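You operate a simulated robot arm through the tools that you are given. There is no shell and no other tool.

You run a simulated two-armed robot. Do the job below in one go: nothing can be reset, and whatever is moved stays where it is left.

Task
Set both tension wheels to mark 4 and try a short jog up.
Fine: free the yellow clamp lever to wind them; the jog comes with both pointers at 4 and the lever back at clamped.
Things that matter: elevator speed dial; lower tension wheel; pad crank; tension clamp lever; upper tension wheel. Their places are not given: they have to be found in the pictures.

It is judged by the outcome, as a careful person would: the job done as asked, and still so three seconds after it is handed in. It fails if anything else is knocked over, pushed out of place, dropped, spilled or broken.

Robot
Two 7-joint arms with fingered hands on one trunk that stands fixed in place. Base frame: the origin is at the foot of the trunk, x ahead of it, y to its left, z up. Readings come in m, rad, newtons and seconds.
The left shoulder is at [0.07, 0.172, 1.177], the right one opposite. Payload 5 kg a hand.
The TCP of each hand is the grasp point between the finger pads, 0.043 m short of the fingertips. In the tool frame z runs along the fingers and y along their closing line. The gripper opens to 0.144 m. The gripper's body begins 0.05 m behind the TCP. The gripper is a hand of 5 fingers: y runs from the thumb to the fingers, the wrist lies at [-0.021, -0.124, -0.221] in the tool frame, and closing takes about 1.5 s.
Orientation is that of the tool frame in the base frame, as a unit quaternion [x, y, z, w]. With the fingers straight down and the wrist toward the robot, the tool's x, y and z point along [0, 1, 0], [1, 0, 0] and [0, 0, -1] of the base frame.

Tools
- The arms move only by the tool apply_moves. It takes "left_targets", "right_targets" or both (then of equal length, played together; a hand with none holds still); each is a list of rows, each a list of 6 numbers: the shift along the tool's x, y, z in mm, then the turn, a rotation vector about the tool's x, y, z in degrees. In form: [[dx, dy, dz, wx, wy, wz], ...]. A call has 1 to 20 rows; each row shifts and turns the commanded pose from where the row before left it, along the tool's axes as they then stand. "left_jaw" and "right_jaw" are, for a hand that has rows, the finger opening in mm, from 0 to 144, set as the call begins (left out, the last holds). Each row takes 0.2 s and may step no farther than 0.05 m and 0.15 rad from the row before; otherwise, or with a gripper value out of range, the whole call is refused. A pose out of reach is approached as far as the arm can. The call stops where the force on the tool passes 80 N (or 10 N more than at its start, if that is more) or the arm is blocked; 0.2 s more then pass. The fingers move at their own pace (about 0.045 m/s each) and stop on an object; they squeeze with about 31 N. The grip force told is the motor's: it shows also when the fingers shut on nothing. Time passes only in rows, and 0.2 s behind the last, so rows that do not move let the fingers close. It gives the time, the measured TCP pose, the force on the tool (base axes), the opening and the grip force at its end, in the units of the frame above (readings bear some noise), with the torque about the TCP (base axes, N m) and any sound that the robot's microphone picked up, and new pictures: "pictures" is both (left out), scene, wrist or none (wrist: the cameras of the hands that moved).
- Cameras (640 x 400 px; columns grow to the right, rows downward): "scene" is now at [0.1349, -0.0332, 1.4202]; the picture's right is [-0.34, -0.94, -0.00], its down [-0.45, 0.17, -0.88] and it looks along [0.82, -0.30, -0.48] (base axes); focal length 315 px, centre (320, 200). "left" rides on the left gripper at [-0.086, -0.109, -0.168] in its tool frame; the picture's right is [-0.80, -0.28, 0.53], its down [0.54, -0.73, 0.42] and it looks along [0.27, 0.63, 0.73] (tool axes); focal length 275 px, centre (320, 200). "right" rides on the right gripper at [0.086, -0.109, -0.168] in its tool frame; the picture's right is [-0.80, 0.28, -0.53], its down [-0.54, -0.73, 0.42] and it looks along [-0.27, 0.63, 0.73] (tool axes); focal length 275 px, centre (320, 200).
- lift_body(by): slides the trunk up (or, below 0, down) by that many m; the arms and the scene camera ride with it, the base frame stays. It gives what a move gives, with no picture.
- move_fingers(index, middle, ring, little, thumb_bend, thumb_turn, hand): sets how far each is bent, from 0 (flat) to 100 (curled in); at 30 the hand is open as for a grip, at 70 the pads meet at the TCP. One left out holds its place. A second passes; each finger stops where it meets its share of the squeeze, and holds until it gets a number again. A gripper value or a shape takes the hand back. It gives what a move gives, with no picture; readings hold the bend of each and the force on index, middle, ring, little, thumb and palm. thumb_turn goes from beside the hand (0) to across from the fingers (100), as for a grip.
- preshape(shape, hand): the hand has 5 fingers and takes this shape, open, in about a second: jaw (thumb against the fingers, like two jaws); tri (thumb and two fingers); tip (a fingertip pinch); poke (one finger out to press); point (the index stretched); flat (the hand flat); cup (the hand cupped); fist (a fist). The gripper value then closes the fingers along that shape, each until it touches; the sizes above hold for jaw. It gives what a move gives, with no picture.
- head_to(pan, tilt): turns the head with the scene camera to pan (to the left, within 1.501 rad either way) and tilt (down, from -0.506 to 1.204), counted from straight ahead of the robot. It gives what a move gives, and a new picture of the scene camera.
- probe_pixels(camera, pixels): for up to 12 pixels [column, row] of the newest picture of that camera ("zoom" is the newest enlarged one), the place [x, y, z] in the base frame of the surface seen there, good to about 0.002 m. No time passes.
- close_up(camera, box): a new picture of the part [left, top, right, bottom] of that camera's present view, enlarged. No time passes.
- job_done(): hands the job in; it is judged then, once.

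Open the grippers and draw the arms clear of the work before you hand the job in, unless the task says otherwise.

The tools are called after "Emit:" as name(argument=value, ...) on one line, values as JSON. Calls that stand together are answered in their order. apply_moves: Moves the arms, as the interface text tells. Its arguments: {"type":"object","properties":{"left_targets":{"type":"array"},"left_jaw":{"type":"number"},"right_targets":{"type":"array"},"right_jaw":{"type":"number"},"pictures":{"type":"string","enum":["both","scene","wrist","none"]}},"required":[]} The other tools are called the same way: lift_body (by) slides the trunk up or down; preshape (shape, hand) gives the hand a shape; move_fingers (index, middle, ring, little, thumb_bend, thumb_turn, hand) moves the fingers one by one; head_to (pan, tilt) turns the head that bears the scene camera; probe_pixels (camera, pixels) gives the place of the surface under pixels of a picture; close_up (camera, box) takes an enlarged picture of a part of a camera's view; job_done () hands the job in.

At the start:

```text
t: 0.0
left_eef_pos: [0.8365, -0.0302, 1.2289]
left_orientation: [0.707, 0.707, 0.0, 0.0]
left_force: [0.6, 0.0, 0.1]
left_moment: [0.01, 0.0, -0.04]
left_opening: 0.1437
left_gripper_force: 0.1
left_shape: jaw
left_bend: [30.0, 30.0, 30.0, 30.0, 30.0, 98.0]
left_finger forces: [0.0, 0.1, 0.0, 0.0, 0.0, 0.1]
right_eef_pos: [0.4721, -0.6643, 1.1795]
right_orientation: [0.706, 0.708, 0.0, 0.0]
right_force: [-0.5, 1.0, -0.7]
right_moment: [0.03, -0.01, 0.0]
right_opening: 0.1435
right_gripper_force: 0.0
right_shape: jaw
right_bend: [30.0, 30.0, 30.0, 30.0, 30.0, 98.0]
right_finger forces: [0.1, 0.1, 0.0, 0.0, 0.1, 0.1]
trunk travel left (down, up): [-0.275, 0.665]
head pan, tilt: [-0.353, 0.504]
```

scene: 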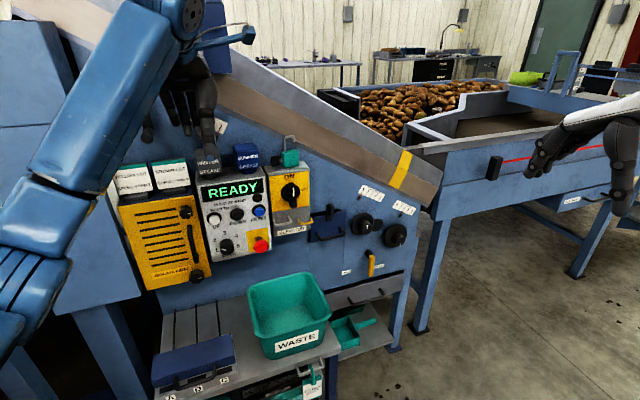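
right: 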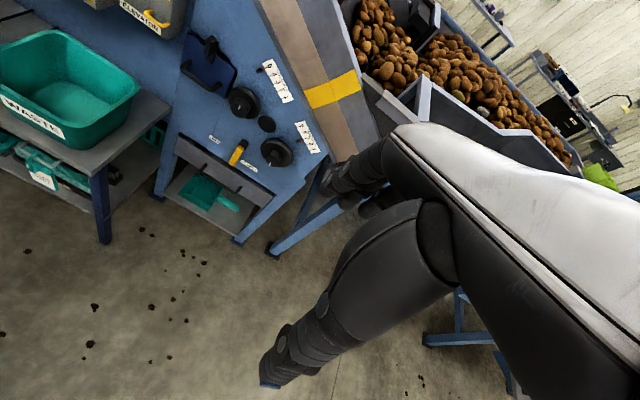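
left: 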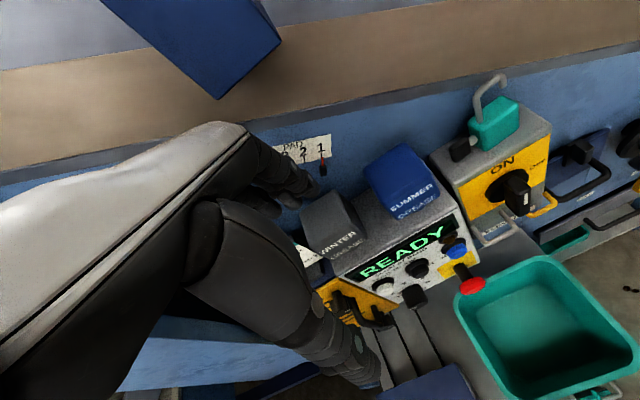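

The scene shows the control panel around (230,215), two black wheels at (362,222) and (396,235), and a yellow lever at (371,263). I'll take close-ups of these areas first.

Emit:
close_up(camera="scene", box=[310, 170, 450, 290])

Emit:
close_up(camera="scene", box=[180, 130, 320, 270])

Emit:
close_up(camera="right", box=[170, 30, 350, 200])

Emit:
close_up(camera="left", box=[300, 100, 600, 320])

```text
3.33 times, centred on (380, 230) of scene
```

zoom: 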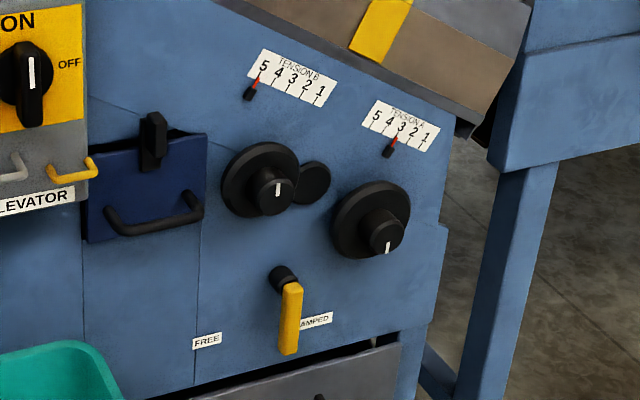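

```text
2.86 times, centred on (250, 200) of scene
```

zoom: 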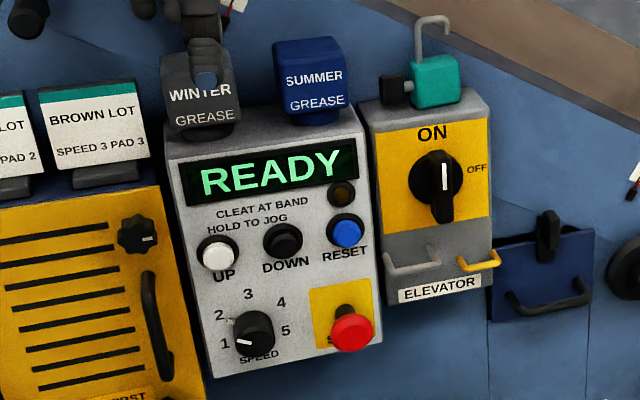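

```text
2.35 times, centred on (260, 115) of right
```

zoom: 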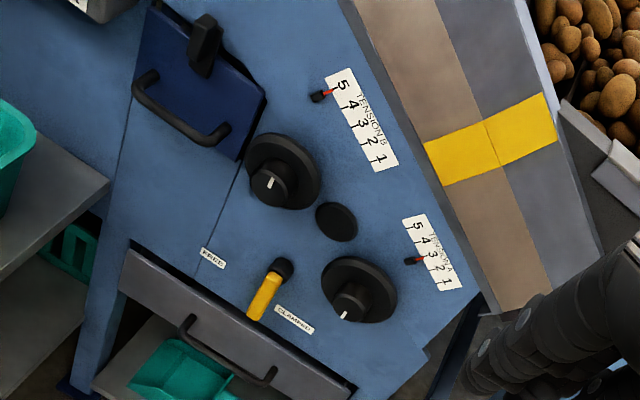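

```text
1.82 times, centred on (450, 210) of left
```

zoom: 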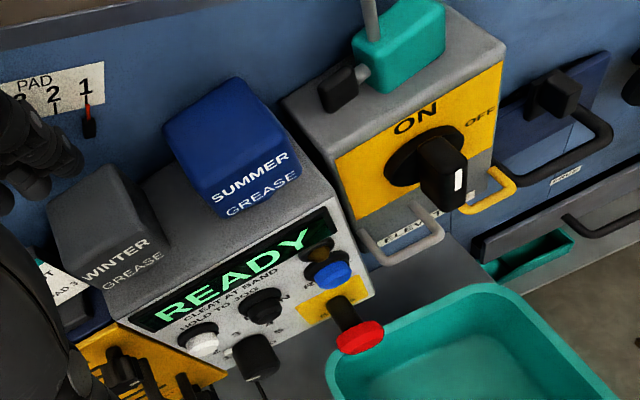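

Both pointers are visible: Tension B at 5 and Tension A at about 3; the lever looks to be near CLAMPED. I'll probe places of the wheels, lever, labels and the panel's surface.

Emit:
probe_pixels(camera="scene", pixels=[[340, 200], [345, 260], [420, 270], [410, 215], [361, 222], [370, 221], [394, 234], [394, 239], [372, 254], [373, 272], [356, 253], [354, 235]])

Emit:
probe_pixels(camera="right", pixels=[[247, 97], [236, 100], [252, 107], [282, 147], [271, 149], [285, 158], [250, 142], [243, 152], [265, 122], [230, 138], [260, 80], [310, 130]])

Emit:
probe_pixels(camera="left", pixels=[[383, 286], [393, 288], [420, 270], [454, 250], [460, 275], [480, 285], [413, 295], [416, 240], [340, 262], [400, 255], [510, 190], [320, 170]])

```text
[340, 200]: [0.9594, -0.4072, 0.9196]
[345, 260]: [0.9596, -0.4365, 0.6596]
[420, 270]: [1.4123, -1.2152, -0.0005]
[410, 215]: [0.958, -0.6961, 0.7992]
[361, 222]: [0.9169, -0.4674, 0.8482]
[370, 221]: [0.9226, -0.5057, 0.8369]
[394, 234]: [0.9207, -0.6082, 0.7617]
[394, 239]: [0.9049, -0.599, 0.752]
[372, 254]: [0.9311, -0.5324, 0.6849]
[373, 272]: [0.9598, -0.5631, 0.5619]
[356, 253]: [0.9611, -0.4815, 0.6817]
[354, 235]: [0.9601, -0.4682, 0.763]
```

```text
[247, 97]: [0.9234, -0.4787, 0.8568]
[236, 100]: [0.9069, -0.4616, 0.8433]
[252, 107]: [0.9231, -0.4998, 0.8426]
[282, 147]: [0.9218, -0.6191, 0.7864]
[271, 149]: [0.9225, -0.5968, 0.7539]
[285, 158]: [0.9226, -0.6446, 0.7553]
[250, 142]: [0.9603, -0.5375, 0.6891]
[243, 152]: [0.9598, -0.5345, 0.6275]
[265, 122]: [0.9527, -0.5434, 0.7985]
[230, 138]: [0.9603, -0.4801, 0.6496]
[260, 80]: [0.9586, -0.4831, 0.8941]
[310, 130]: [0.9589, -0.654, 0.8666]
```

```text
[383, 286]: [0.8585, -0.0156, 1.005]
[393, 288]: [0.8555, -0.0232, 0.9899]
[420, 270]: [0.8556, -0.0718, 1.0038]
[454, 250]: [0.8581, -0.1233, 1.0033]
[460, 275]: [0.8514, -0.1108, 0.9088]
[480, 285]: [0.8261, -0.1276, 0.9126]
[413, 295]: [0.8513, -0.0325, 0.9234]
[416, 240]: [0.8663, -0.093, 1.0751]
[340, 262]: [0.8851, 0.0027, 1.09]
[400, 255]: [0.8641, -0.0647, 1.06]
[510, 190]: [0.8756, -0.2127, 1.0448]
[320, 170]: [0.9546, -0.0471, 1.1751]
```

The panel face lies at x≈0.96, with the wheels' discs at x≈0.92, upper wheel near (y −0.485, z 0.84), lower near (−0.61, 0.76), and the lever pivot near (−0.535, 0.69). The left hand hangs over the panel near the grease tins, so I first draw it straight back toward the robot.

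Emit:
apply_moves(left_targets=[[0, -40, 0, 0, 0, 0], [0, -50, 0, 0, 0, 0], [0, -50, 0, 0, 0, 0], [0, -50, 0, 0, 0, 0], [0, -50, 0, 0, 0, 0]], pictures="both")

```text
t: 1.2
left_eef_pos: [0.5929, -0.0303, 1.2305]
left_orientation: [0.706, 0.708, 0.001, -0.001]
left_force: [0.6, -0.8, -0.3]
left_moment: [0.02, -0.08, -0.03]
left_opening: 0.144
left_gripper_force: 0.0
left_shape: jaw
left_bend: [30.0, 30.0, 30.0, 30.0, 30.0, 98.0]
left_finger forces: [0.0, 0.0, 0.1, 0.1, 0.1, 0.0]
right_eef_pos: [0.4707, -0.664, 1.18]
right_orientation: [0.706, 0.708, 0.002, -0.001]
right_force: [-1.6, 0.5, 0.8]
right_moment: [0.01, -0.03, 0.04]
right_opening: 0.1436
right_gripper_force: 0.0
right_shape: jaw
right_bend: [30.0, 30.0, 30.0, 30.0, 30.0, 98.0]
right_finger forces: [0.1, 0.0, 0.0, 0.0, 0.0, 0.1]
trunk travel left (down, up): [-0.275, 0.665]
head pan, tilt: [-0.353, 0.504]
```

scene: 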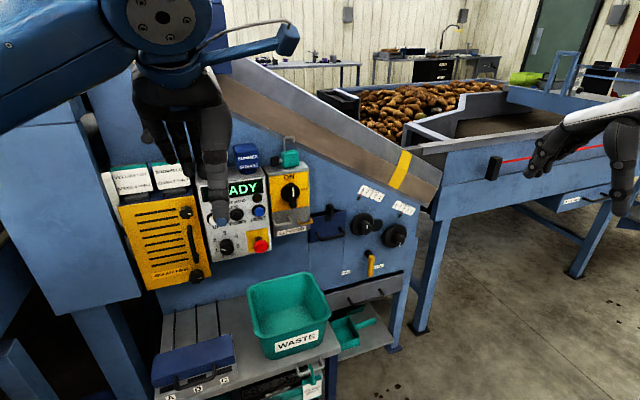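
left: 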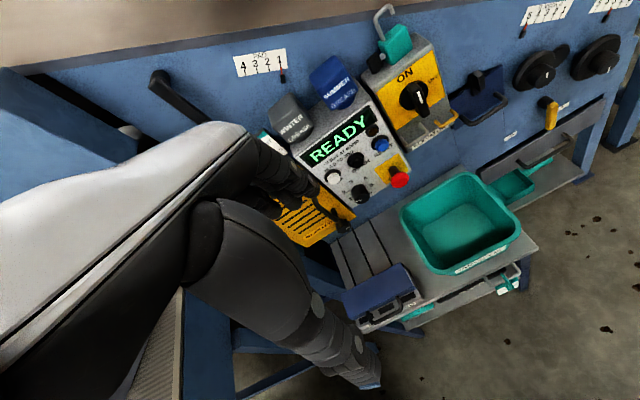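

The left wrist camera now shows the whole panel from the front, with the scales at (545,12) and (610,3), wheels at (535,70) and (597,57), lever at (549,110). I zoom in there.

Emit:
close_up(camera="left", box=[480, 0, 640, 150])

Emit:
close_up(camera="left", box=[220, 40, 480, 220])

Emit:
head_to(pan=-0.5, tilt=0.62)

```text
2.67 times, centred on (560, 75) of left
```

zoom: 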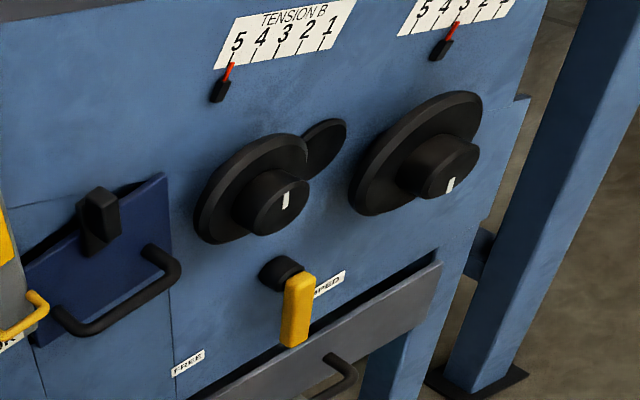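

```text
2.22 times, centred on (350, 130) of left
```

zoom: 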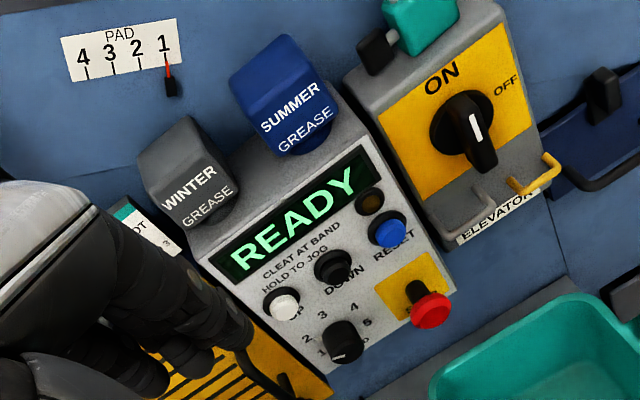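

```text
t: 1.9
left_eef_pos: [0.596, -0.0317, 1.2297]
left_orientation: [0.706, 0.708, 0.0, 0.0]
left_force: [-0.5, 0.0, -1.0]
left_moment: [0.02, 0.01, -0.02]
left_opening: 0.1437
left_gripper_force: 0.0
left_shape: jaw
left_bend: [30.0, 30.0, 30.0, 30.0, 30.0, 98.0]
left_finger forces: [0.1, 0.1, 0.0, 0.0, 0.1, 0.0]
right_eef_pos: [0.4726, -0.6651, 1.1791]
right_orientation: [0.707, 0.707, 0.001, 0.0]
right_force: [0.6, 0.3, -0.6]
right_moment: [-0.02, 0.02, -0.04]
right_opening: 0.144
right_gripper_force: 0.0
right_shape: jaw
right_bend: [30.0, 30.0, 30.0, 30.0, 30.0, 98.0]
right_finger forces: [0.0, 0.1, 0.1, 0.1, 0.0, 0.1]
trunk travel left (down, up): [-0.275, 0.665]
head pan, tilt: [-0.499, 0.62]
```

scene: 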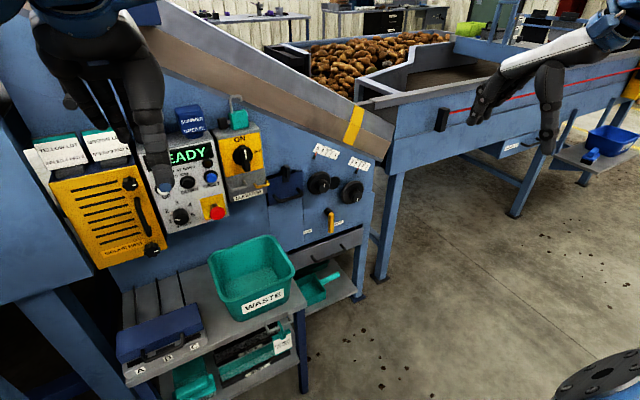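

Now I zoom on the wheel area in the new scene view at (330,195) to measure accurately.

Emit:
close_up(camera="scene", box=[285, 135, 385, 245])

Emit:
probe_pixels(camera="scene", pixels=[[440, 120], [500, 90], [395, 150], [350, 125], [375, 120], [640, 55], [470, 105], [360, 245], [310, 285], [270, 170], [370, 175], [600, 380]])

```text
3.64 times, centred on (335, 190) of scene
```

zoom: 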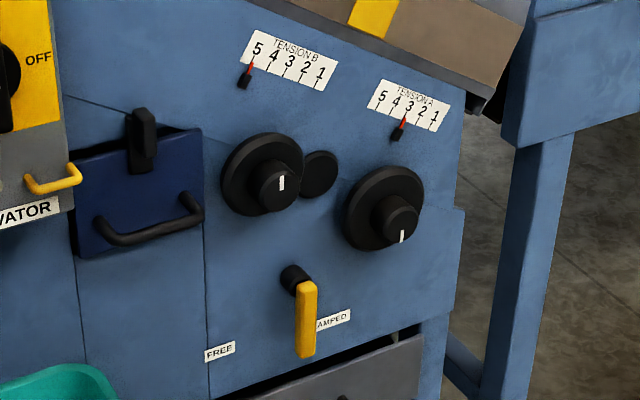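

```text
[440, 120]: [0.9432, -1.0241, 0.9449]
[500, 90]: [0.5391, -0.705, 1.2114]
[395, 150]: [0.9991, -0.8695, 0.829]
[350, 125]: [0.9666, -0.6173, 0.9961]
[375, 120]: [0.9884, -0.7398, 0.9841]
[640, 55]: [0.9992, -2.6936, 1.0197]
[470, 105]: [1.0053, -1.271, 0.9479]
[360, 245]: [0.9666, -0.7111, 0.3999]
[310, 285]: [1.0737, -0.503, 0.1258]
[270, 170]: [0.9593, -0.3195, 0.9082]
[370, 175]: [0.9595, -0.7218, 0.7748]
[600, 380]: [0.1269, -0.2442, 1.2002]
```

Emit:
probe_pixels(camera="zoom", pixels=[[245, 180], [262, 140], [222, 180], [282, 187], [262, 187], [375, 170], [345, 210], [420, 195], [401, 217], [404, 237], [293, 275], [290, 285]])

Emit:
probe_pixels(camera="zoom", pixels=[[308, 287], [306, 320], [304, 345], [300, 300], [219, 352], [333, 320], [250, 70], [245, 80], [398, 130], [274, 65], [395, 112], [320, 172]])

```text
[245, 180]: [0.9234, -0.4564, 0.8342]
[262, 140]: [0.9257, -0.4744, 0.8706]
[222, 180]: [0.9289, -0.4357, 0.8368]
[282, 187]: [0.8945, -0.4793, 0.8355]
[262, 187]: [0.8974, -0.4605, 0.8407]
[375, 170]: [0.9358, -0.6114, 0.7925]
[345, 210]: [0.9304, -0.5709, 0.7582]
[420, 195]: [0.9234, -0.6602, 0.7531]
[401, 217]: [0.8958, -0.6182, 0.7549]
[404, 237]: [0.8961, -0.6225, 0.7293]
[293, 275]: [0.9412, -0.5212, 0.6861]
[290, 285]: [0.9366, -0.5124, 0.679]
```

```text
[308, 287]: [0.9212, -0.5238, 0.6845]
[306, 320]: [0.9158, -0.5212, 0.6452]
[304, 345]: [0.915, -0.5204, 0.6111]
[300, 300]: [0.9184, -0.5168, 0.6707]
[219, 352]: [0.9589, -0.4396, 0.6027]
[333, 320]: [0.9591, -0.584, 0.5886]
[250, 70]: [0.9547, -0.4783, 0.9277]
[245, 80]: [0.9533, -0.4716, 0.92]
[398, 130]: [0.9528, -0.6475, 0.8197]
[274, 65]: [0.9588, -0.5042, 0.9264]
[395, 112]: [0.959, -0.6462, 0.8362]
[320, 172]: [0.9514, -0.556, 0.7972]
```

The lever hangs almost straight down (pivot y≈−0.52, z≈0.69; tip z≈0.605), with FREE at y≈−0.44 and CLAMPED at y≈−0.58. Before lowering the trunk for better reach, I check what's around the left arm.

Emit:
head_to(pan=0.5, tilt=0.6)

Emit:
head_to(pan=-1.1, tilt=0.6)

```text
t: 3.2
left_eef_pos: [0.5964, -0.0317, 1.2297]
left_orientation: [0.707, 0.708, 0.001, 0.0]
left_force: [1.5, -0.6, 0.1]
left_moment: [-0.01, -0.01, -0.02]
left_opening: 0.1439
left_gripper_force: 0.0
left_shape: jaw
left_bend: [30.0, 30.0, 30.0, 30.0, 30.0, 98.0]
left_finger forces: [0.0, 0.1, 0.1, 0.1, 0.0, 0.0]
right_eef_pos: [0.4733, -0.6645, 1.1788]
right_orientation: [0.707, 0.708, 0.0, 0.0]
right_force: [0.0, 0.4, 0.3]
right_moment: [0.0, 0.02, -0.02]
right_opening: 0.1437
right_gripper_force: 0.2
right_shape: jaw
right_bend: [30.0, 30.0, 30.0, 30.0, 30.0, 98.0]
right_finger forces: [0.1, 0.0, 0.0, 0.0, 0.1, 0.1]
trunk travel left (down, up): [-0.275, 0.665]
head pan, tilt: [0.499, 0.6]
```

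scene: 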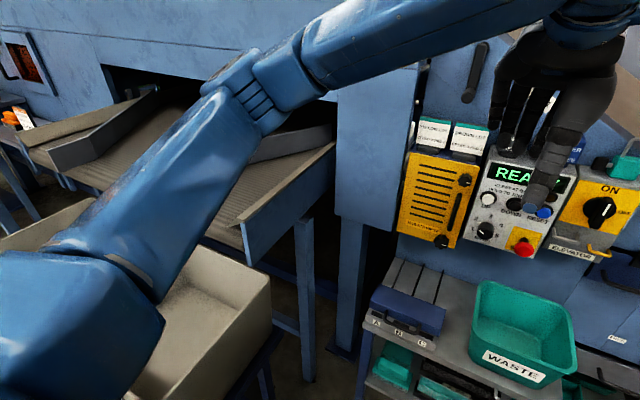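

```text
t: 4.8
left_eef_pos: [0.5969, -0.0314, 1.2292]
left_orientation: [0.707, 0.707, 0.001, 0.0]
left_force: [-0.6, 0.0, -0.3]
left_moment: [0.0, 0.0, 0.03]
left_opening: 0.1439
left_gripper_force: 0.0
left_shape: jaw
left_bend: [30.0, 30.0, 30.0, 30.0, 30.0, 98.0]
left_finger forces: [0.0, 0.0, 0.1, 0.0, 0.0, 0.0]
right_eef_pos: [0.4722, -0.6652, 1.1787]
right_orientation: [0.706, 0.708, 0.0, 0.0]
right_force: [0.0, -0.4, 0.4]
right_moment: [-0.02, 0.0, 0.02]
right_opening: 0.1438
right_gripper_force: 0.0
right_shape: jaw
right_bend: [30.0, 30.0, 30.0, 30.0, 30.0, 98.0]
right_finger forces: [0.1, 0.0, 0.0, 0.0, 0.0, 0.1]
trunk travel left (down, up): [-0.275, 0.665]
head pan, tilt: [-1.1, 0.6]
```

scene: 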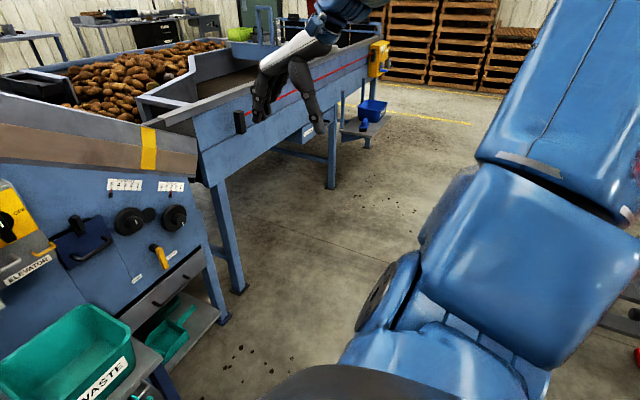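

The right side is clear beneath the right arm. I look back left to measure the left elbow against the conveyor there before lowering the trunk.

Emit:
head_to(pan=0.6, tilt=0.75)

```text
t: 6.6
left_eef_pos: [0.5962, -0.031, 1.2295]
left_orientation: [0.707, 0.707, -0.001, 0.0]
left_force: [0.2, 0.9, 0.8]
left_moment: [-0.01, 0.0, -0.03]
left_opening: 0.1439
left_gripper_force: 0.0
left_shape: jaw
left_bend: [30.0, 30.0, 30.0, 30.0, 30.0, 98.0]
left_finger forces: [0.0, 0.0, 0.0, 0.0, 0.0, 0.0]
right_eef_pos: [0.4727, -0.6636, 1.1781]
right_orientation: [0.707, 0.707, 0.001, 0.0]
right_force: [-0.1, 0.1, -0.2]
right_moment: [-0.01, 0.01, -0.02]
right_opening: 0.1438
right_gripper_force: 0.1
right_shape: jaw
right_bend: [30.0, 30.0, 30.0, 30.0, 30.0, 98.0]
right_finger forces: [0.0, 0.0, 0.0, 0.0, 0.1, 0.0]
trunk travel left (down, up): [-0.275, 0.665]
head pan, tilt: [0.6, 0.75]
```

scene: 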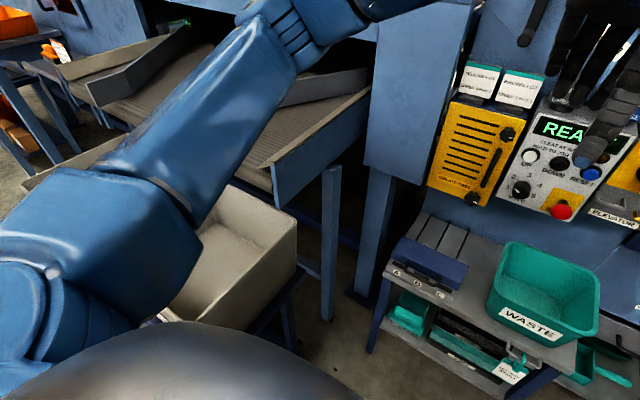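

Emit:
probe_pixels(camera="scene", pixels=[[290, 40], [230, 110], [150, 180], [60, 230], [80, 300], [240, 235], [280, 165], [350, 110], [130, 85], [170, 310], [440, 240], [545, 260]])

```text
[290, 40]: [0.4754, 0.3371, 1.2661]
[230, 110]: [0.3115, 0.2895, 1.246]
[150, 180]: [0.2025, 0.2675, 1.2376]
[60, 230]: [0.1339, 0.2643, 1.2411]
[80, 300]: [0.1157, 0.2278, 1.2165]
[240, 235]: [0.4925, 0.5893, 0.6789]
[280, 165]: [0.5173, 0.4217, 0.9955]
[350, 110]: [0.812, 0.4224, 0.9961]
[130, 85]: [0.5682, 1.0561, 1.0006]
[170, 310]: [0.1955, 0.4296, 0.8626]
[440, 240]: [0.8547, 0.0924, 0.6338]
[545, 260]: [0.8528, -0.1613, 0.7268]
```

The left elbow is at z≈1.2, only about 0.2 m above the conveyor's edge, so I leave the trunk height for now. I bring the right hand forward and down, then turn it to a "handshake" pose with fingers forward.

Emit:
apply_moves(right_targets=[[10, 30, 33, 0, 0, 0], [10, 30, 33, 0, 0, 0], [10, 30, 33, 0, 0, 0], [10, 30, 33, 0, 0, 0], [10, 30, 33, 0, 0, 0], [0, 0, 0, -4.619, 4.619, 4.619], [0, 0, 0, -4.619, 4.619, 4.619], [0, 0, 0, -4.619, 4.619, 4.619], [0, 0, 0, -4.619, 4.619, 4.619], [0, 0, 0, -4.619, 4.619, 4.619], [0, 0, 0, -4.619, 4.619, 4.619], [0, 0, 0, -4.619, 4.619, 4.619], [0, 0, 0, -4.619, 4.619, 4.619], [0, 0, 0, -4.619, 4.619, 4.619], [0, 0, 0, -4.619, 4.619, 4.619], [0, 0, 0, -4.619, 4.619, 4.619], [0, 0, 0, -4.619, 4.619, 4.619], [0, 0, 0, -4.619, 4.619, 4.619], [0, 0, 0, -4.619, 4.619, 4.619], [0, 0, 0, -4.619, 4.619, 4.619]], pictures="wrist")

Emit:
head_to(pan=-0.5, tilt=0.62)

```text
t: 11.0
left_eef_pos: [0.5969, -0.0317, 1.2302]
left_orientation: [0.707, 0.707, -0.001, -0.001]
left_force: [1.2, -0.8, 0.3]
left_moment: [0.02, 0.03, 0.0]
left_opening: 0.1439
left_gripper_force: 0.1
left_shape: jaw
left_bend: [30.0, 30.0, 30.0, 30.0, 30.0, 98.0]
left_finger forces: [0.1, 0.1, 0.0, 0.0, 0.1, 0.1]
right_eef_pos: [0.5694, -0.6458, 1.0157]
right_orientation: [0.736, 0.0, 0.677, 0.0]
right_force: [-0.3, -1.0, 0.3]
right_moment: [0.0, 0.04, 0.0]
right_opening: 0.1438
right_gripper_force: 0.1
right_shape: jaw
right_bend: [30.0, 30.0, 30.0, 30.0, 30.0, 98.0]
right_finger forces: [0.1, 0.1, 0.0, 0.0, 0.0, 0.1]
right hand out of reach, approached as far as the arm can: row 19, 20
trunk travel left (down, up): [-0.275, 0.665]
head pan, tilt: [0.6, 0.75]
stopped in row 20 (right hand): the arm was blocked; the commanded pose is now the measured one
```

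right: 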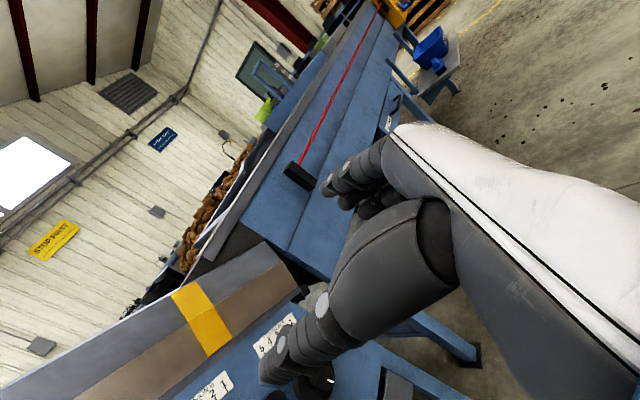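

```text
t: 12.3
left_eef_pos: [0.5953, -0.0323, 1.2294]
left_orientation: [0.706, 0.708, 0.0, 0.0]
left_force: [0.5, 0.6, -1.3]
left_moment: [0.0, -0.02, 0.01]
left_opening: 0.144
left_gripper_force: 0.1
left_shape: jaw
left_bend: [30.0, 30.0, 30.0, 30.0, 30.0, 98.0]
left_finger forces: [0.1, 0.0, 0.0, 0.1, 0.0, 0.1]
right_eef_pos: [0.5689, -0.6434, 1.0176]
right_orientation: [0.735, 0.0, 0.678, -0.002]
right_force: [0.1, -0.6, 0.5]
right_moment: [0.02, -0.01, -0.04]
right_opening: 0.1437
right_gripper_force: 0.0
right_shape: jaw
right_bend: [30.0, 30.0, 30.0, 30.0, 30.0, 98.0]
right_finger forces: [0.0, 0.1, 0.1, 0.0, 0.0, 0.0]
trunk travel left (down, up): [-0.275, 0.665]
head pan, tilt: [-0.499, 0.62]
```

scene: 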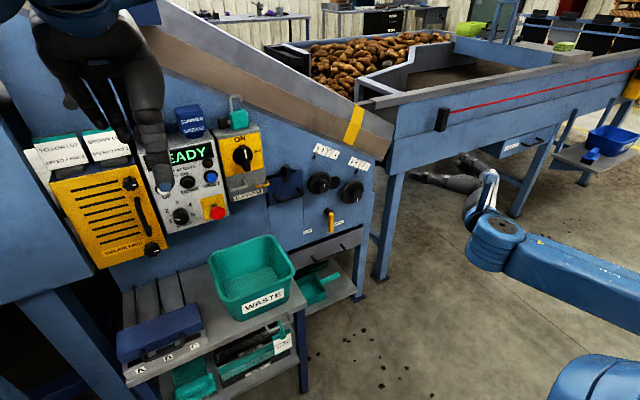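

The right hand is now in handshake pose at (0.57, −0.645, 1.02). I probe the tub, drawer front and shelf edges to know the free space near the lever.

Emit:
probe_pixels(camera="scene", pixels=[[294, 268], [276, 237], [212, 262], [222, 318], [292, 312], [335, 270], [340, 245], [350, 260], [318, 285], [300, 340], [362, 235], [345, 232]])

Emit:
close_up(camera="scene", box=[280, 200, 380, 310])

```text
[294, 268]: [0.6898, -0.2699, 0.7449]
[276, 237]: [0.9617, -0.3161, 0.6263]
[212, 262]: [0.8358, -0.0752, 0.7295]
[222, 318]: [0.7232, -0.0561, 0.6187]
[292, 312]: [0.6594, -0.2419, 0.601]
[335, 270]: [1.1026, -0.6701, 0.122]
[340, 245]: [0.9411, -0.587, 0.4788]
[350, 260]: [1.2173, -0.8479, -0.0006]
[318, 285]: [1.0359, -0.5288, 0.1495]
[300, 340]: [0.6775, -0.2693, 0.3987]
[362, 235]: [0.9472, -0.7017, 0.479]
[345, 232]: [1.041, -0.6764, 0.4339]
```

```text
3.64 times, centred on (330, 255) of scene
```

zoom: 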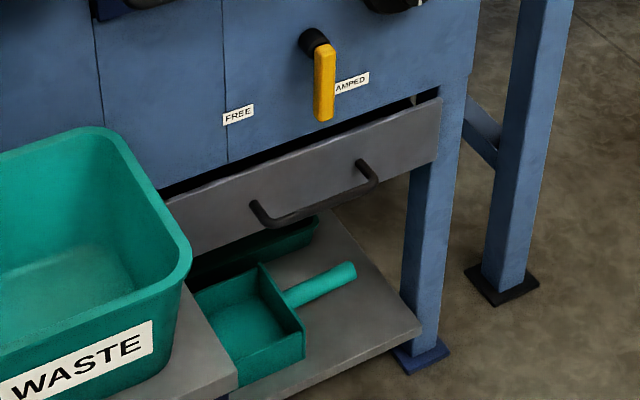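

There's clear room in front of the panel right of y≈−0.32 (tub rim at y≈−0.29, z 0.745; drawer at x≈0.94). I move the right hand forward and down to about (0.75, −0.60, 0.68), just in front of the lever.

Emit:
apply_moves(right_targets=[[-35.5, -5, 23, 0, 0, 0], [-35.5, -5, 23, 0, 0, 0], [-35.5, -5, 23, 0, 0, 0], [-35.5, -5, 23, 0, 0, 0], [-35.5, -5, 23, 0, 0, 0], [-35.5, -5, 23, 0, 0, 0], [-35.5, -5, 23, 0, 0, 0], [-35.5, -5, 23, 0, 0, 0], [-35.5, -5, 23, 0, 0, 0], [0, 0, 0, 0, 4.7, 0]], pictures="both")

```text
t: 14.5
left_eef_pos: [0.5955, -0.0316, 1.2286]
left_orientation: [0.707, 0.707, -0.001, -0.001]
left_force: [0.2, -0.6, -0.6]
left_moment: [-0.01, 0.02, 0.04]
left_opening: 0.144
left_gripper_force: 0.1
left_shape: jaw
left_bend: [30.0, 30.0, 30.0, 30.0, 30.0, 98.0]
left_finger forces: [0.0, 0.0, 0.0, 0.1, 0.0, 0.1]
right_eef_pos: [0.5401, -0.7311, 0.9293]
right_orientation: [0.707, 0.001, 0.708, -0.002]
right_force: [0.2, -0.2, 2.1]
right_moment: [-0.02, 0.16, 0.05]
right_opening: 0.1439
right_gripper_force: 0.1
right_shape: jaw
right_bend: [30.0, 30.0, 30.0, 30.0, 30.0, 98.0]
right_finger forces: [0.0, 0.0, 0.0, 0.0, 0.1, 0.0]
right hand out of reach, approached as far as the arm can: row 1, 2, 3, 4, 5, 6, 7, 8, 9
trunk travel left (down, up): [-0.275, 0.665]
head pan, tilt: [-0.499, 0.62]
```

scene: 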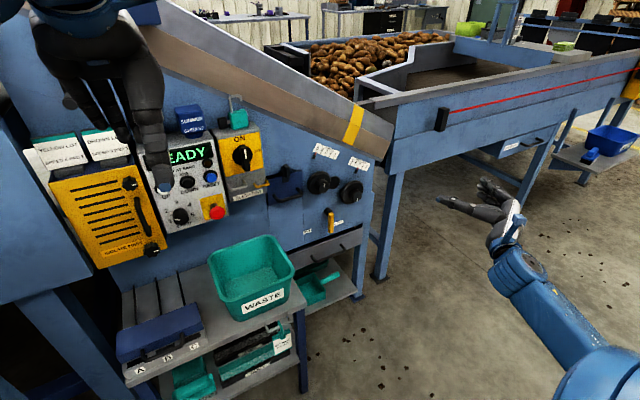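
right: 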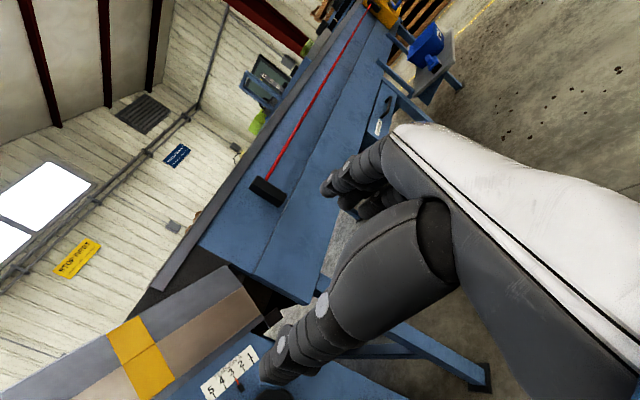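

The handshake pose can't reach low with the trunk at this height (arm stuck at (0.54, −0.73, 0.93)). I'll lower the trunk, but first raise the left hand 0.24 m so its elbow stays above the conveyor edge, and turn the right hand back a bit toward a free position.

Emit:
apply_moves(left_targets=[[0, -20, -40, 0, 0, 0], [0, -20, -40, 0, 0, 0], [0, -20, -40, 0, 0, 0], [0, -20, -40, 0, 0, 0], [0, -20, -40, 0, 0, 0], [0, 0, -40, 0, 0, 0]], pictures="scene")

Emit:
head_to(pan=0.6, tilt=0.65)

```text
t: 15.9
left_eef_pos: [0.4949, -0.0311, 1.469]
left_orientation: [0.707, 0.707, 0.0, 0.0]
left_force: [-0.5, 0.4, 0.3]
left_moment: [0.01, -0.04, 0.03]
left_opening: 0.144
left_gripper_force: 0.0
left_shape: jaw
left_bend: [30.0, 30.0, 30.0, 30.0, 30.0, 98.0]
left_finger forces: [0.1, 0.1, 0.1, 0.0, 0.0, 0.1]
right_eef_pos: [0.5395, -0.7311, 0.9302]
right_orientation: [0.707, -0.001, 0.707, -0.002]
right_force: [-0.7, 0.5, 0.0]
right_moment: [0.01, -0.01, 0.02]
right_opening: 0.1439
right_gripper_force: 0.0
right_shape: jaw
right_bend: [30.0, 30.0, 30.0, 30.0, 30.0, 98.0]
right_finger forces: [0.0, 0.0, 0.0, 0.1, 0.0, 0.0]
trunk travel left (down, up): [-0.275, 0.665]
head pan, tilt: [-0.499, 0.62]
```

scene: 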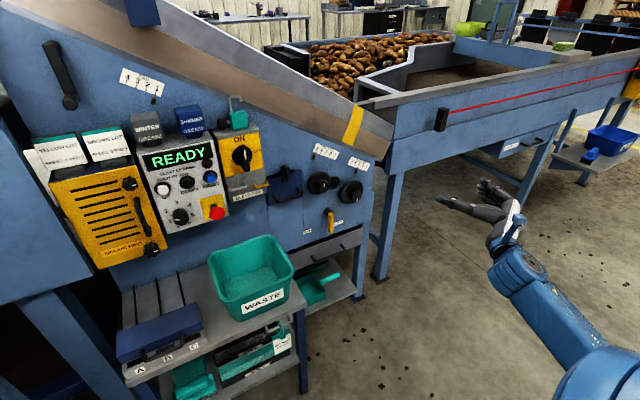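

```text
t: 17.2
left_eef_pos: [0.4961, -0.0308, 1.4678]
left_orientation: [0.707, 0.708, 0.0, 0.0]
left_force: [0.2, -0.1, -0.5]
left_moment: [0.03, -0.01, -0.03]
left_opening: 0.144
left_gripper_force: 0.0
left_shape: jaw
left_bend: [30.0, 30.0, 30.0, 30.0, 30.0, 98.0]
left_finger forces: [0.0, 0.0, 0.1, 0.0, 0.0, 0.1]
right_eef_pos: [0.5406, -0.7312, 0.9308]
right_orientation: [0.706, 0.001, 0.708, -0.002]
right_force: [-0.5, 0.2, 0.3]
right_moment: [-0.01, -0.02, 0.03]
right_opening: 0.1438
right_gripper_force: 0.0
right_shape: jaw
right_bend: [30.0, 30.0, 30.0, 30.0, 30.0, 98.0]
right_finger forces: [0.0, 0.0, 0.1, 0.1, 0.0, 0.0]
trunk travel left (down, up): [-0.275, 0.665]
head pan, tilt: [0.6, 0.649]
```

scene: 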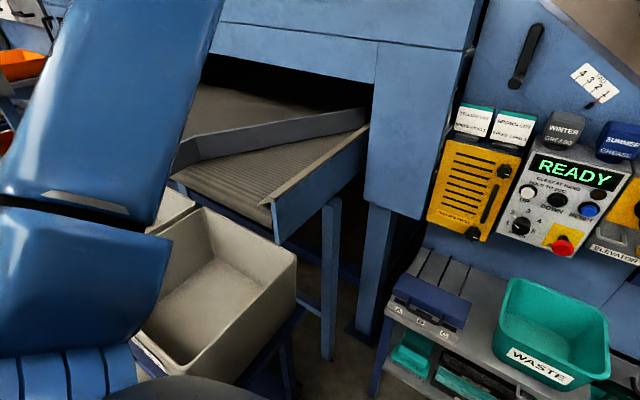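

The left arm now points up, clear of the conveyor. I probe the beige box's near rim and the left arm's lower parts before lowering the trunk.

Emit:
probe_pixels(camera="scene", pixels=[[140, 350], [160, 240], [200, 300], [240, 245], [275, 235], [100, 260], [150, 250], [80, 360], [60, 150], [170, 150], [130, 395], [150, 320]])

```text
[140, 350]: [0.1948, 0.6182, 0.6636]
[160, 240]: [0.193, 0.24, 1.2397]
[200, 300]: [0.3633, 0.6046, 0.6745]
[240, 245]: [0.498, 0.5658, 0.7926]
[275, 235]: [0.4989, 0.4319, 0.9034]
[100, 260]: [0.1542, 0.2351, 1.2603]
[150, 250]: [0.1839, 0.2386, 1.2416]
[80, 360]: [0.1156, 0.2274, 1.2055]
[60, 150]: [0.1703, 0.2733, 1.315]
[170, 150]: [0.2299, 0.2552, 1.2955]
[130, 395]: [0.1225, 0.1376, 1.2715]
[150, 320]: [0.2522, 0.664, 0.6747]
```

Everything near the left shoulder lies beyond y≈0.43 and below z≈0.86, so there's clearance. I lower the trunk by 0.24 m.

Emit:
lift_body(by=-0.24)

Emit:
head_to(pan=-0.5, tilt=0.5)

```text
t: 19.7
left_eef_pos: [0.4969, -0.0307, 1.2303]
left_orientation: [0.706, 0.708, 0.0, 0.0]
left_force: [-0.4, -0.3, 0.3]
left_moment: [0.01, -0.01, 0.01]
left_opening: 0.1439
left_gripper_force: 0.1
left_shape: jaw
left_bend: [30.0, 30.0, 30.0, 30.0, 30.0, 98.0]
left_finger forces: [0.1, 0.0, 0.0, 0.1, 0.0, 0.0]
right_eef_pos: [0.5405, -0.7324, 0.6897]
right_orientation: [0.706, 0.0, 0.708, -0.002]
right_force: [0.5, 0.1, 0.8]
right_moment: [0.03, 0.03, 0.0]
right_opening: 0.1439
right_gripper_force: 0.0
right_shape: jaw
right_bend: [30.0, 30.0, 30.0, 30.0, 30.0, 98.0]
right_finger forces: [0.0, 0.0, 0.0, 0.1, 0.0, 0.0]
trunk travel left (down, up): [-0.035, 0.905]
head pan, tilt: [0.6, 0.649]
```

```text
t: 21.1
left_eef_pos: [0.4967, -0.0309, 1.2293]
left_orientation: [0.706, 0.708, 0.001, 0.001]
left_force: [0.3, 0.3, 0.6]
left_moment: [0.01, -0.02, 0.01]
left_opening: 0.144
left_gripper_force: 0.0
left_shape: jaw
left_bend: [30.0, 30.0, 30.0, 30.0, 30.0, 98.0]
left_finger forces: [0.0, 0.1, 0.0, 0.0, 0.0, 0.1]
right_eef_pos: [0.5408, -0.7321, 0.689]
right_orientation: [0.707, 0.0, 0.708, -0.002]
right_force: [0.3, 0.4, 0.5]
right_moment: [-0.02, 0.01, 0.01]
right_opening: 0.1438
right_gripper_force: 0.2
right_shape: jaw
right_bend: [30.0, 30.0, 30.0, 30.0, 30.0, 98.0]
right_finger forces: [0.1, 0.1, 0.0, 0.0, 0.0, 0.1]
trunk travel left (down, up): [-0.035, 0.905]
head pan, tilt: [-0.499, 0.499]
```

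scene: 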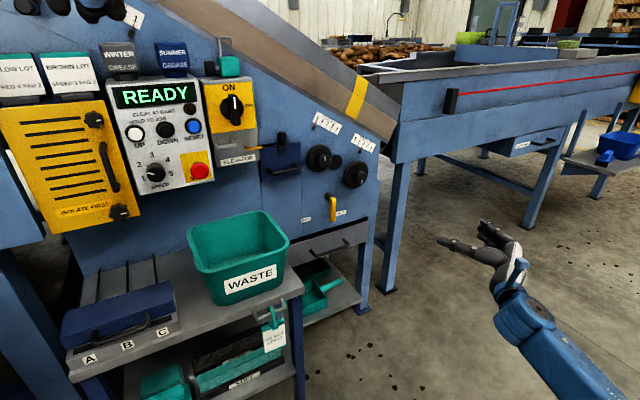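

The trunk is down and the view is more frontal. I test the right arm's freedom with a small upward step to see how commanded and measured pose relate.

Emit:
apply_moves(right_targets=[[10, 0, 0, 0, 0, 0], [10, 0, 0, 0, 0, 0]], pictures="none")

Emit:
close_up(camera="scene", box=[290, 100, 390, 230])

```text
t: 21.7
left_eef_pos: [0.4957, -0.0312, 1.2305]
left_orientation: [0.706, 0.708, -0.001, 0.0]
left_force: [-0.3, 0.4, 1.4]
left_moment: [0.0, -0.03, -0.02]
left_opening: 0.1441
left_gripper_force: 0.1
left_shape: jaw
left_bend: [30.0, 30.0, 30.0, 30.0, 30.0, 98.0]
left_finger forces: [0.1, 0.1, 0.0, 0.0, 0.1, 0.0]
right_eef_pos: [0.5412, -0.7328, 0.7106]
right_orientation: [0.707, 0.0, 0.708, -0.002]
right_force: [-0.1, 0.5, 0.1]
right_moment: [-0.01, -0.02, -0.03]
right_opening: 0.144
right_gripper_force: 0.1
right_shape: jaw
right_bend: [30.0, 30.0, 30.0, 30.0, 30.0, 98.0]
right_finger forces: [0.0, 0.0, 0.0, 0.0, 0.0, 0.0]
trunk travel left (down, up): [-0.035, 0.905]
head pan, tilt: [-0.499, 0.499]
```

```text
3.08 times, centred on (340, 165) of scene
```

zoom: 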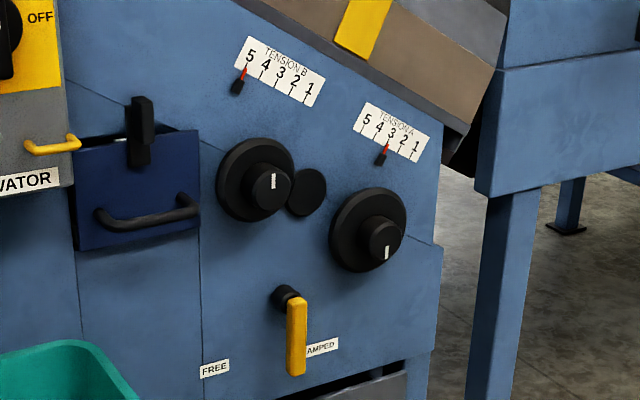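

The commanded pose follows the measured one. I now move forward toward the panel, to about (0.72, −0.60, 0.70).

Emit:
apply_moves(right_targets=[[-2, -26, 36, 0, 0, 0], [-2, -26, 36, 0, 0, 0], [-2, -26, 36, 0, 0, 0], [-2, -26, 36, 0, 0, 0], [-2, -26, 36, 0, 0, 0]], pictures="both")

```text
t: 22.9
left_eef_pos: [0.4966, -0.0313, 1.2296]
left_orientation: [0.706, 0.708, 0.0, 0.0]
left_force: [-0.6, 0.6, -0.8]
left_moment: [0.02, 0.03, -0.01]
left_opening: 0.144
left_gripper_force: 0.2
left_shape: jaw
left_bend: [30.0, 30.0, 30.0, 30.0, 30.0, 98.0]
left_finger forces: [0.1, 0.0, 0.1, 0.1, 0.1, 0.0]
right_eef_pos: [0.6015, -0.7096, 0.7757]
right_orientation: [0.707, 0.001, 0.707, -0.002]
right_force: [-0.6, 0.0, 0.0]
right_moment: [0.01, 0.0, 0.02]
right_opening: 0.1437
right_gripper_force: 0.0
right_shape: jaw
right_bend: [30.0, 30.0, 30.0, 30.0, 30.0, 98.0]
right_finger forces: [0.0, 0.0, 0.1, 0.0, 0.1, 0.0]
right hand out of reach, approached as far as the arm can: row 1, 2, 3, 4, 5
trunk travel left (down, up): [-0.035, 0.905]
head pan, tilt: [-0.499, 0.499]
```

scene: 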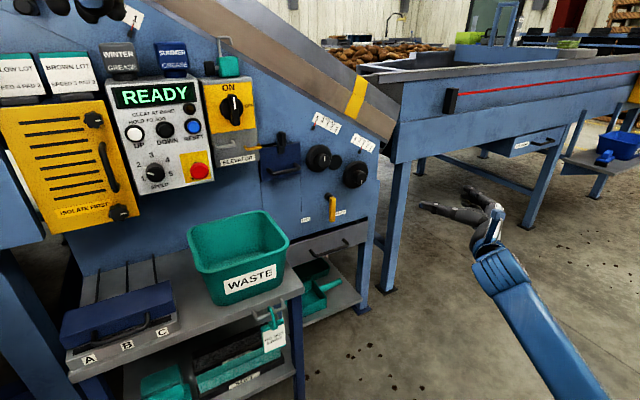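
right: 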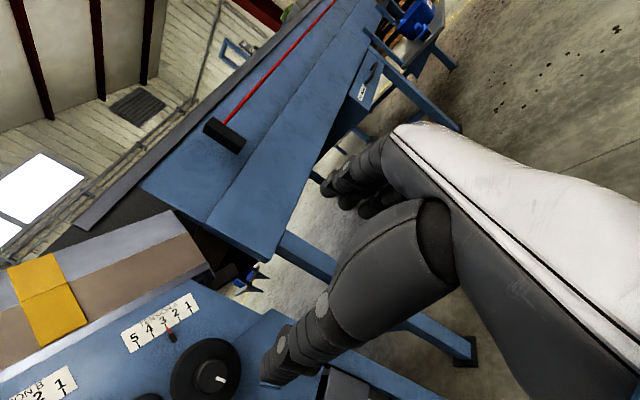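

The handshake roll runs into a wrist limit as it moves forward. I roll the hand back about its own axis by −90° so the wrist sits below the fingers (fingers above thumb), which is a plain pitch from the start pose.

Emit:
apply_moves(right_targets=[[0, 0, 0, 0, 0, -8.2], [0, 0, 0, 0, 0, -8.2], [0, 0, 0, 0, 0, -8.2], [0, 0, 0, 0, 0, -8.2], [0, 0, 0, 0, 0, -8.2], [0, 0, 0, 0, 0, -8.2], [0, 0, 0, 0, 0, -8.2], [0, 0, 0, 0, 0, -8.2], [0, 0, 0, 0, 0, -8.2], [0, 0, 0, 0, 0, -8.2], [0, 0, 0, 0, 0, -8.0]], pictures="both")

```text
t: 25.5
left_eef_pos: [0.4955, -0.0311, 1.2297]
left_orientation: [0.707, 0.708, 0.0, 0.0]
left_force: [-0.1, 0.8, 1.1]
left_moment: [-0.01, -0.03, 0.0]
left_opening: 0.144
left_gripper_force: 0.2
left_shape: jaw
left_bend: [30.0, 30.0, 30.0, 30.0, 30.0, 98.0]
left_finger forces: [0.0, 0.1, 0.0, 0.0, 0.0, 0.0]
right_eef_pos: [0.5885, -0.6556, 0.9384]
right_orientation: [0.431, 0.432, 0.562, 0.559]
right_force: [0.7, -0.7, -0.1]
right_moment: [0.01, -0.03, 0.01]
right_opening: 0.144
right_gripper_force: 0.0
right_shape: jaw
right_bend: [30.0, 30.0, 30.0, 30.0, 30.0, 97.0]
right_finger forces: [0.0, 0.0, 0.0, 0.1, 0.0, 0.0]
right hand out of reach, approached as far as the arm can: row 1, 2, 4, 7, 8, 9
trunk travel left (down, up): [-0.035, 0.905]
head pan, tilt: [-0.499, 0.499]
stopped in row 11 (right hand): the arm was blocked; the commanded pose is now the measured one
```

scene: 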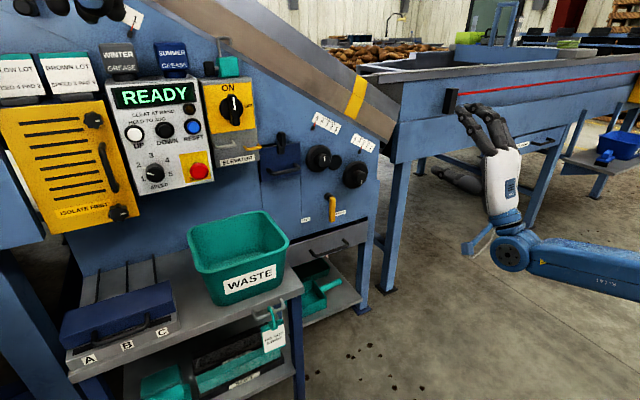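
right: 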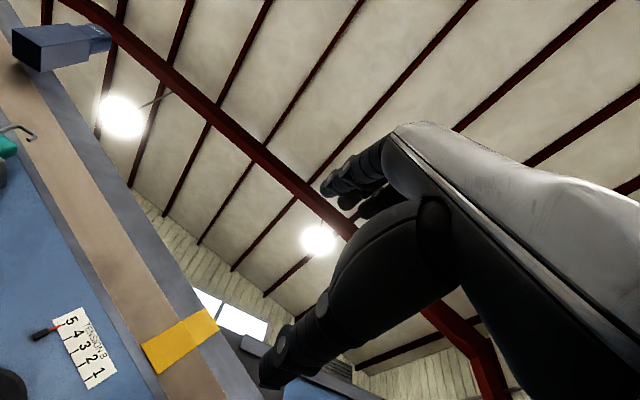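

The hand now points forward and 15° up with the forearm folded sideways; it should straighten when further out. I move forward to about (0.79, −0.60, 0.89).

Emit:
apply_moves(right_targets=[[10, -20, 36, 0, 0, 0], [10, -20, 36, 0, 0, 0], [10, -20, 36, 0, 0, 0], [10, -20, 36, 0, 0, 0], [10, -20, 36, 0, 0, 0]], pictures="both")

```text
t: 26.7
left_eef_pos: [0.4984, -0.0308, 1.2277]
left_orientation: [0.707, 0.708, 0.0, -0.001]
left_force: [0.8, -0.4, -0.6]
left_moment: [0.02, 0.06, 0.03]
left_opening: 0.1438
left_gripper_force: 0.0
left_shape: jaw
left_bend: [30.0, 30.0, 30.0, 30.0, 30.0, 98.0]
left_finger forces: [0.1, 0.1, 0.0, 0.1, 0.1, 0.0]
right_eef_pos: [0.7892, -0.6047, 0.8849]
right_orientation: [0.432, 0.431, 0.561, 0.559]
right_force: [0.8, -0.8, 0.3]
right_moment: [0.01, 0.02, 0.09]
right_opening: 0.1436
right_gripper_force: 0.0
right_shape: jaw
right_bend: [30.0, 30.0, 30.0, 30.0, 30.0, 98.0]
right_finger forces: [0.1, 0.0, 0.0, 0.1, 0.0, 0.0]
trunk travel left (down, up): [-0.035, 0.905]
head pan, tilt: [-0.499, 0.499]
```

scene: 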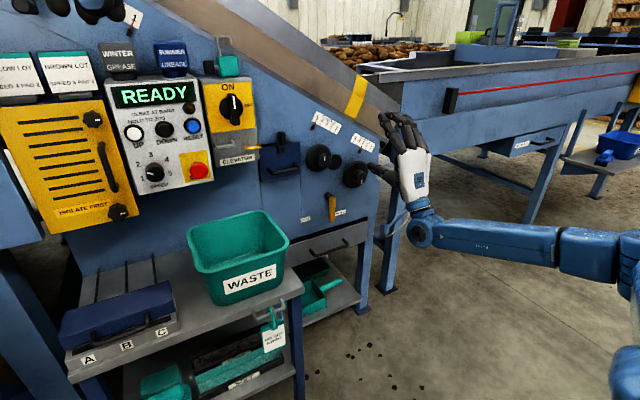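
right: 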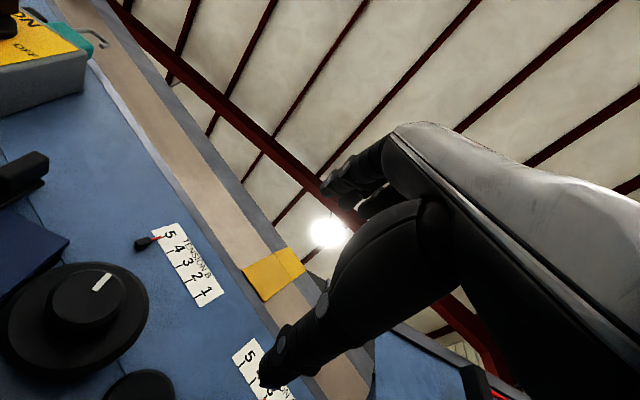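

That moved freely. Now I level the fingers by pitching down about 15°.

Emit:
apply_moves(right_targets=[[0, 0, 0, 7.4, 0, 0], [0, 0, 0, 7.4, 0, 0]], pictures="both")

```text
t: 27.3
left_eef_pos: [0.4954, -0.0298, 1.23]
left_orientation: [0.707, 0.708, 0.0, 0.0]
left_force: [0.1, -0.6, -0.4]
left_moment: [-0.01, -0.03, 0.01]
left_opening: 0.1439
left_gripper_force: 0.1
left_shape: jaw
left_bend: [30.0, 30.0, 30.0, 30.0, 30.0, 98.0]
left_finger forces: [0.1, 0.0, 0.0, 0.0, 0.0, 0.1]
right_eef_pos: [0.7881, -0.6021, 0.8866]
right_orientation: [0.499, 0.502, 0.501, 0.498]
right_force: [-0.3, 0.2, 1.1]
right_moment: [0.0, -0.01, -0.03]
right_opening: 0.144
right_gripper_force: 0.1
right_shape: jaw
right_bend: [30.0, 30.0, 30.0, 30.0, 30.0, 97.0]
right_finger forces: [0.0, 0.1, 0.0, 0.0, 0.0, 0.1]
trunk travel left (down, up): [-0.035, 0.905]
head pan, tilt: [-0.499, 0.499]
```

scene: 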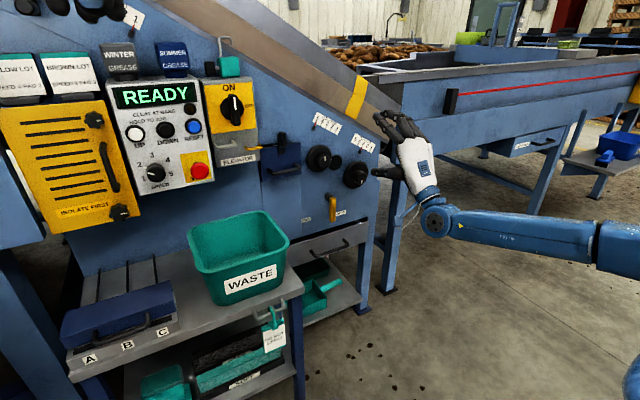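
right: 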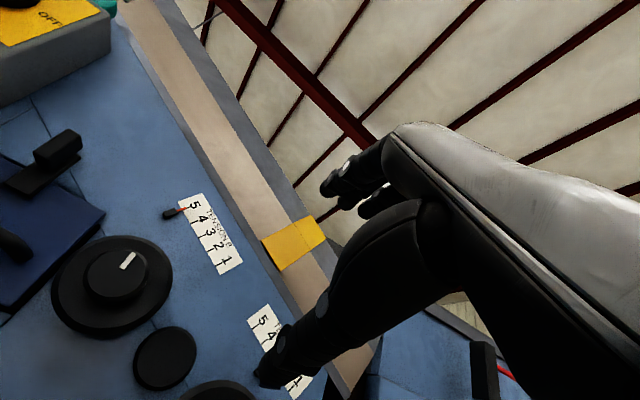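

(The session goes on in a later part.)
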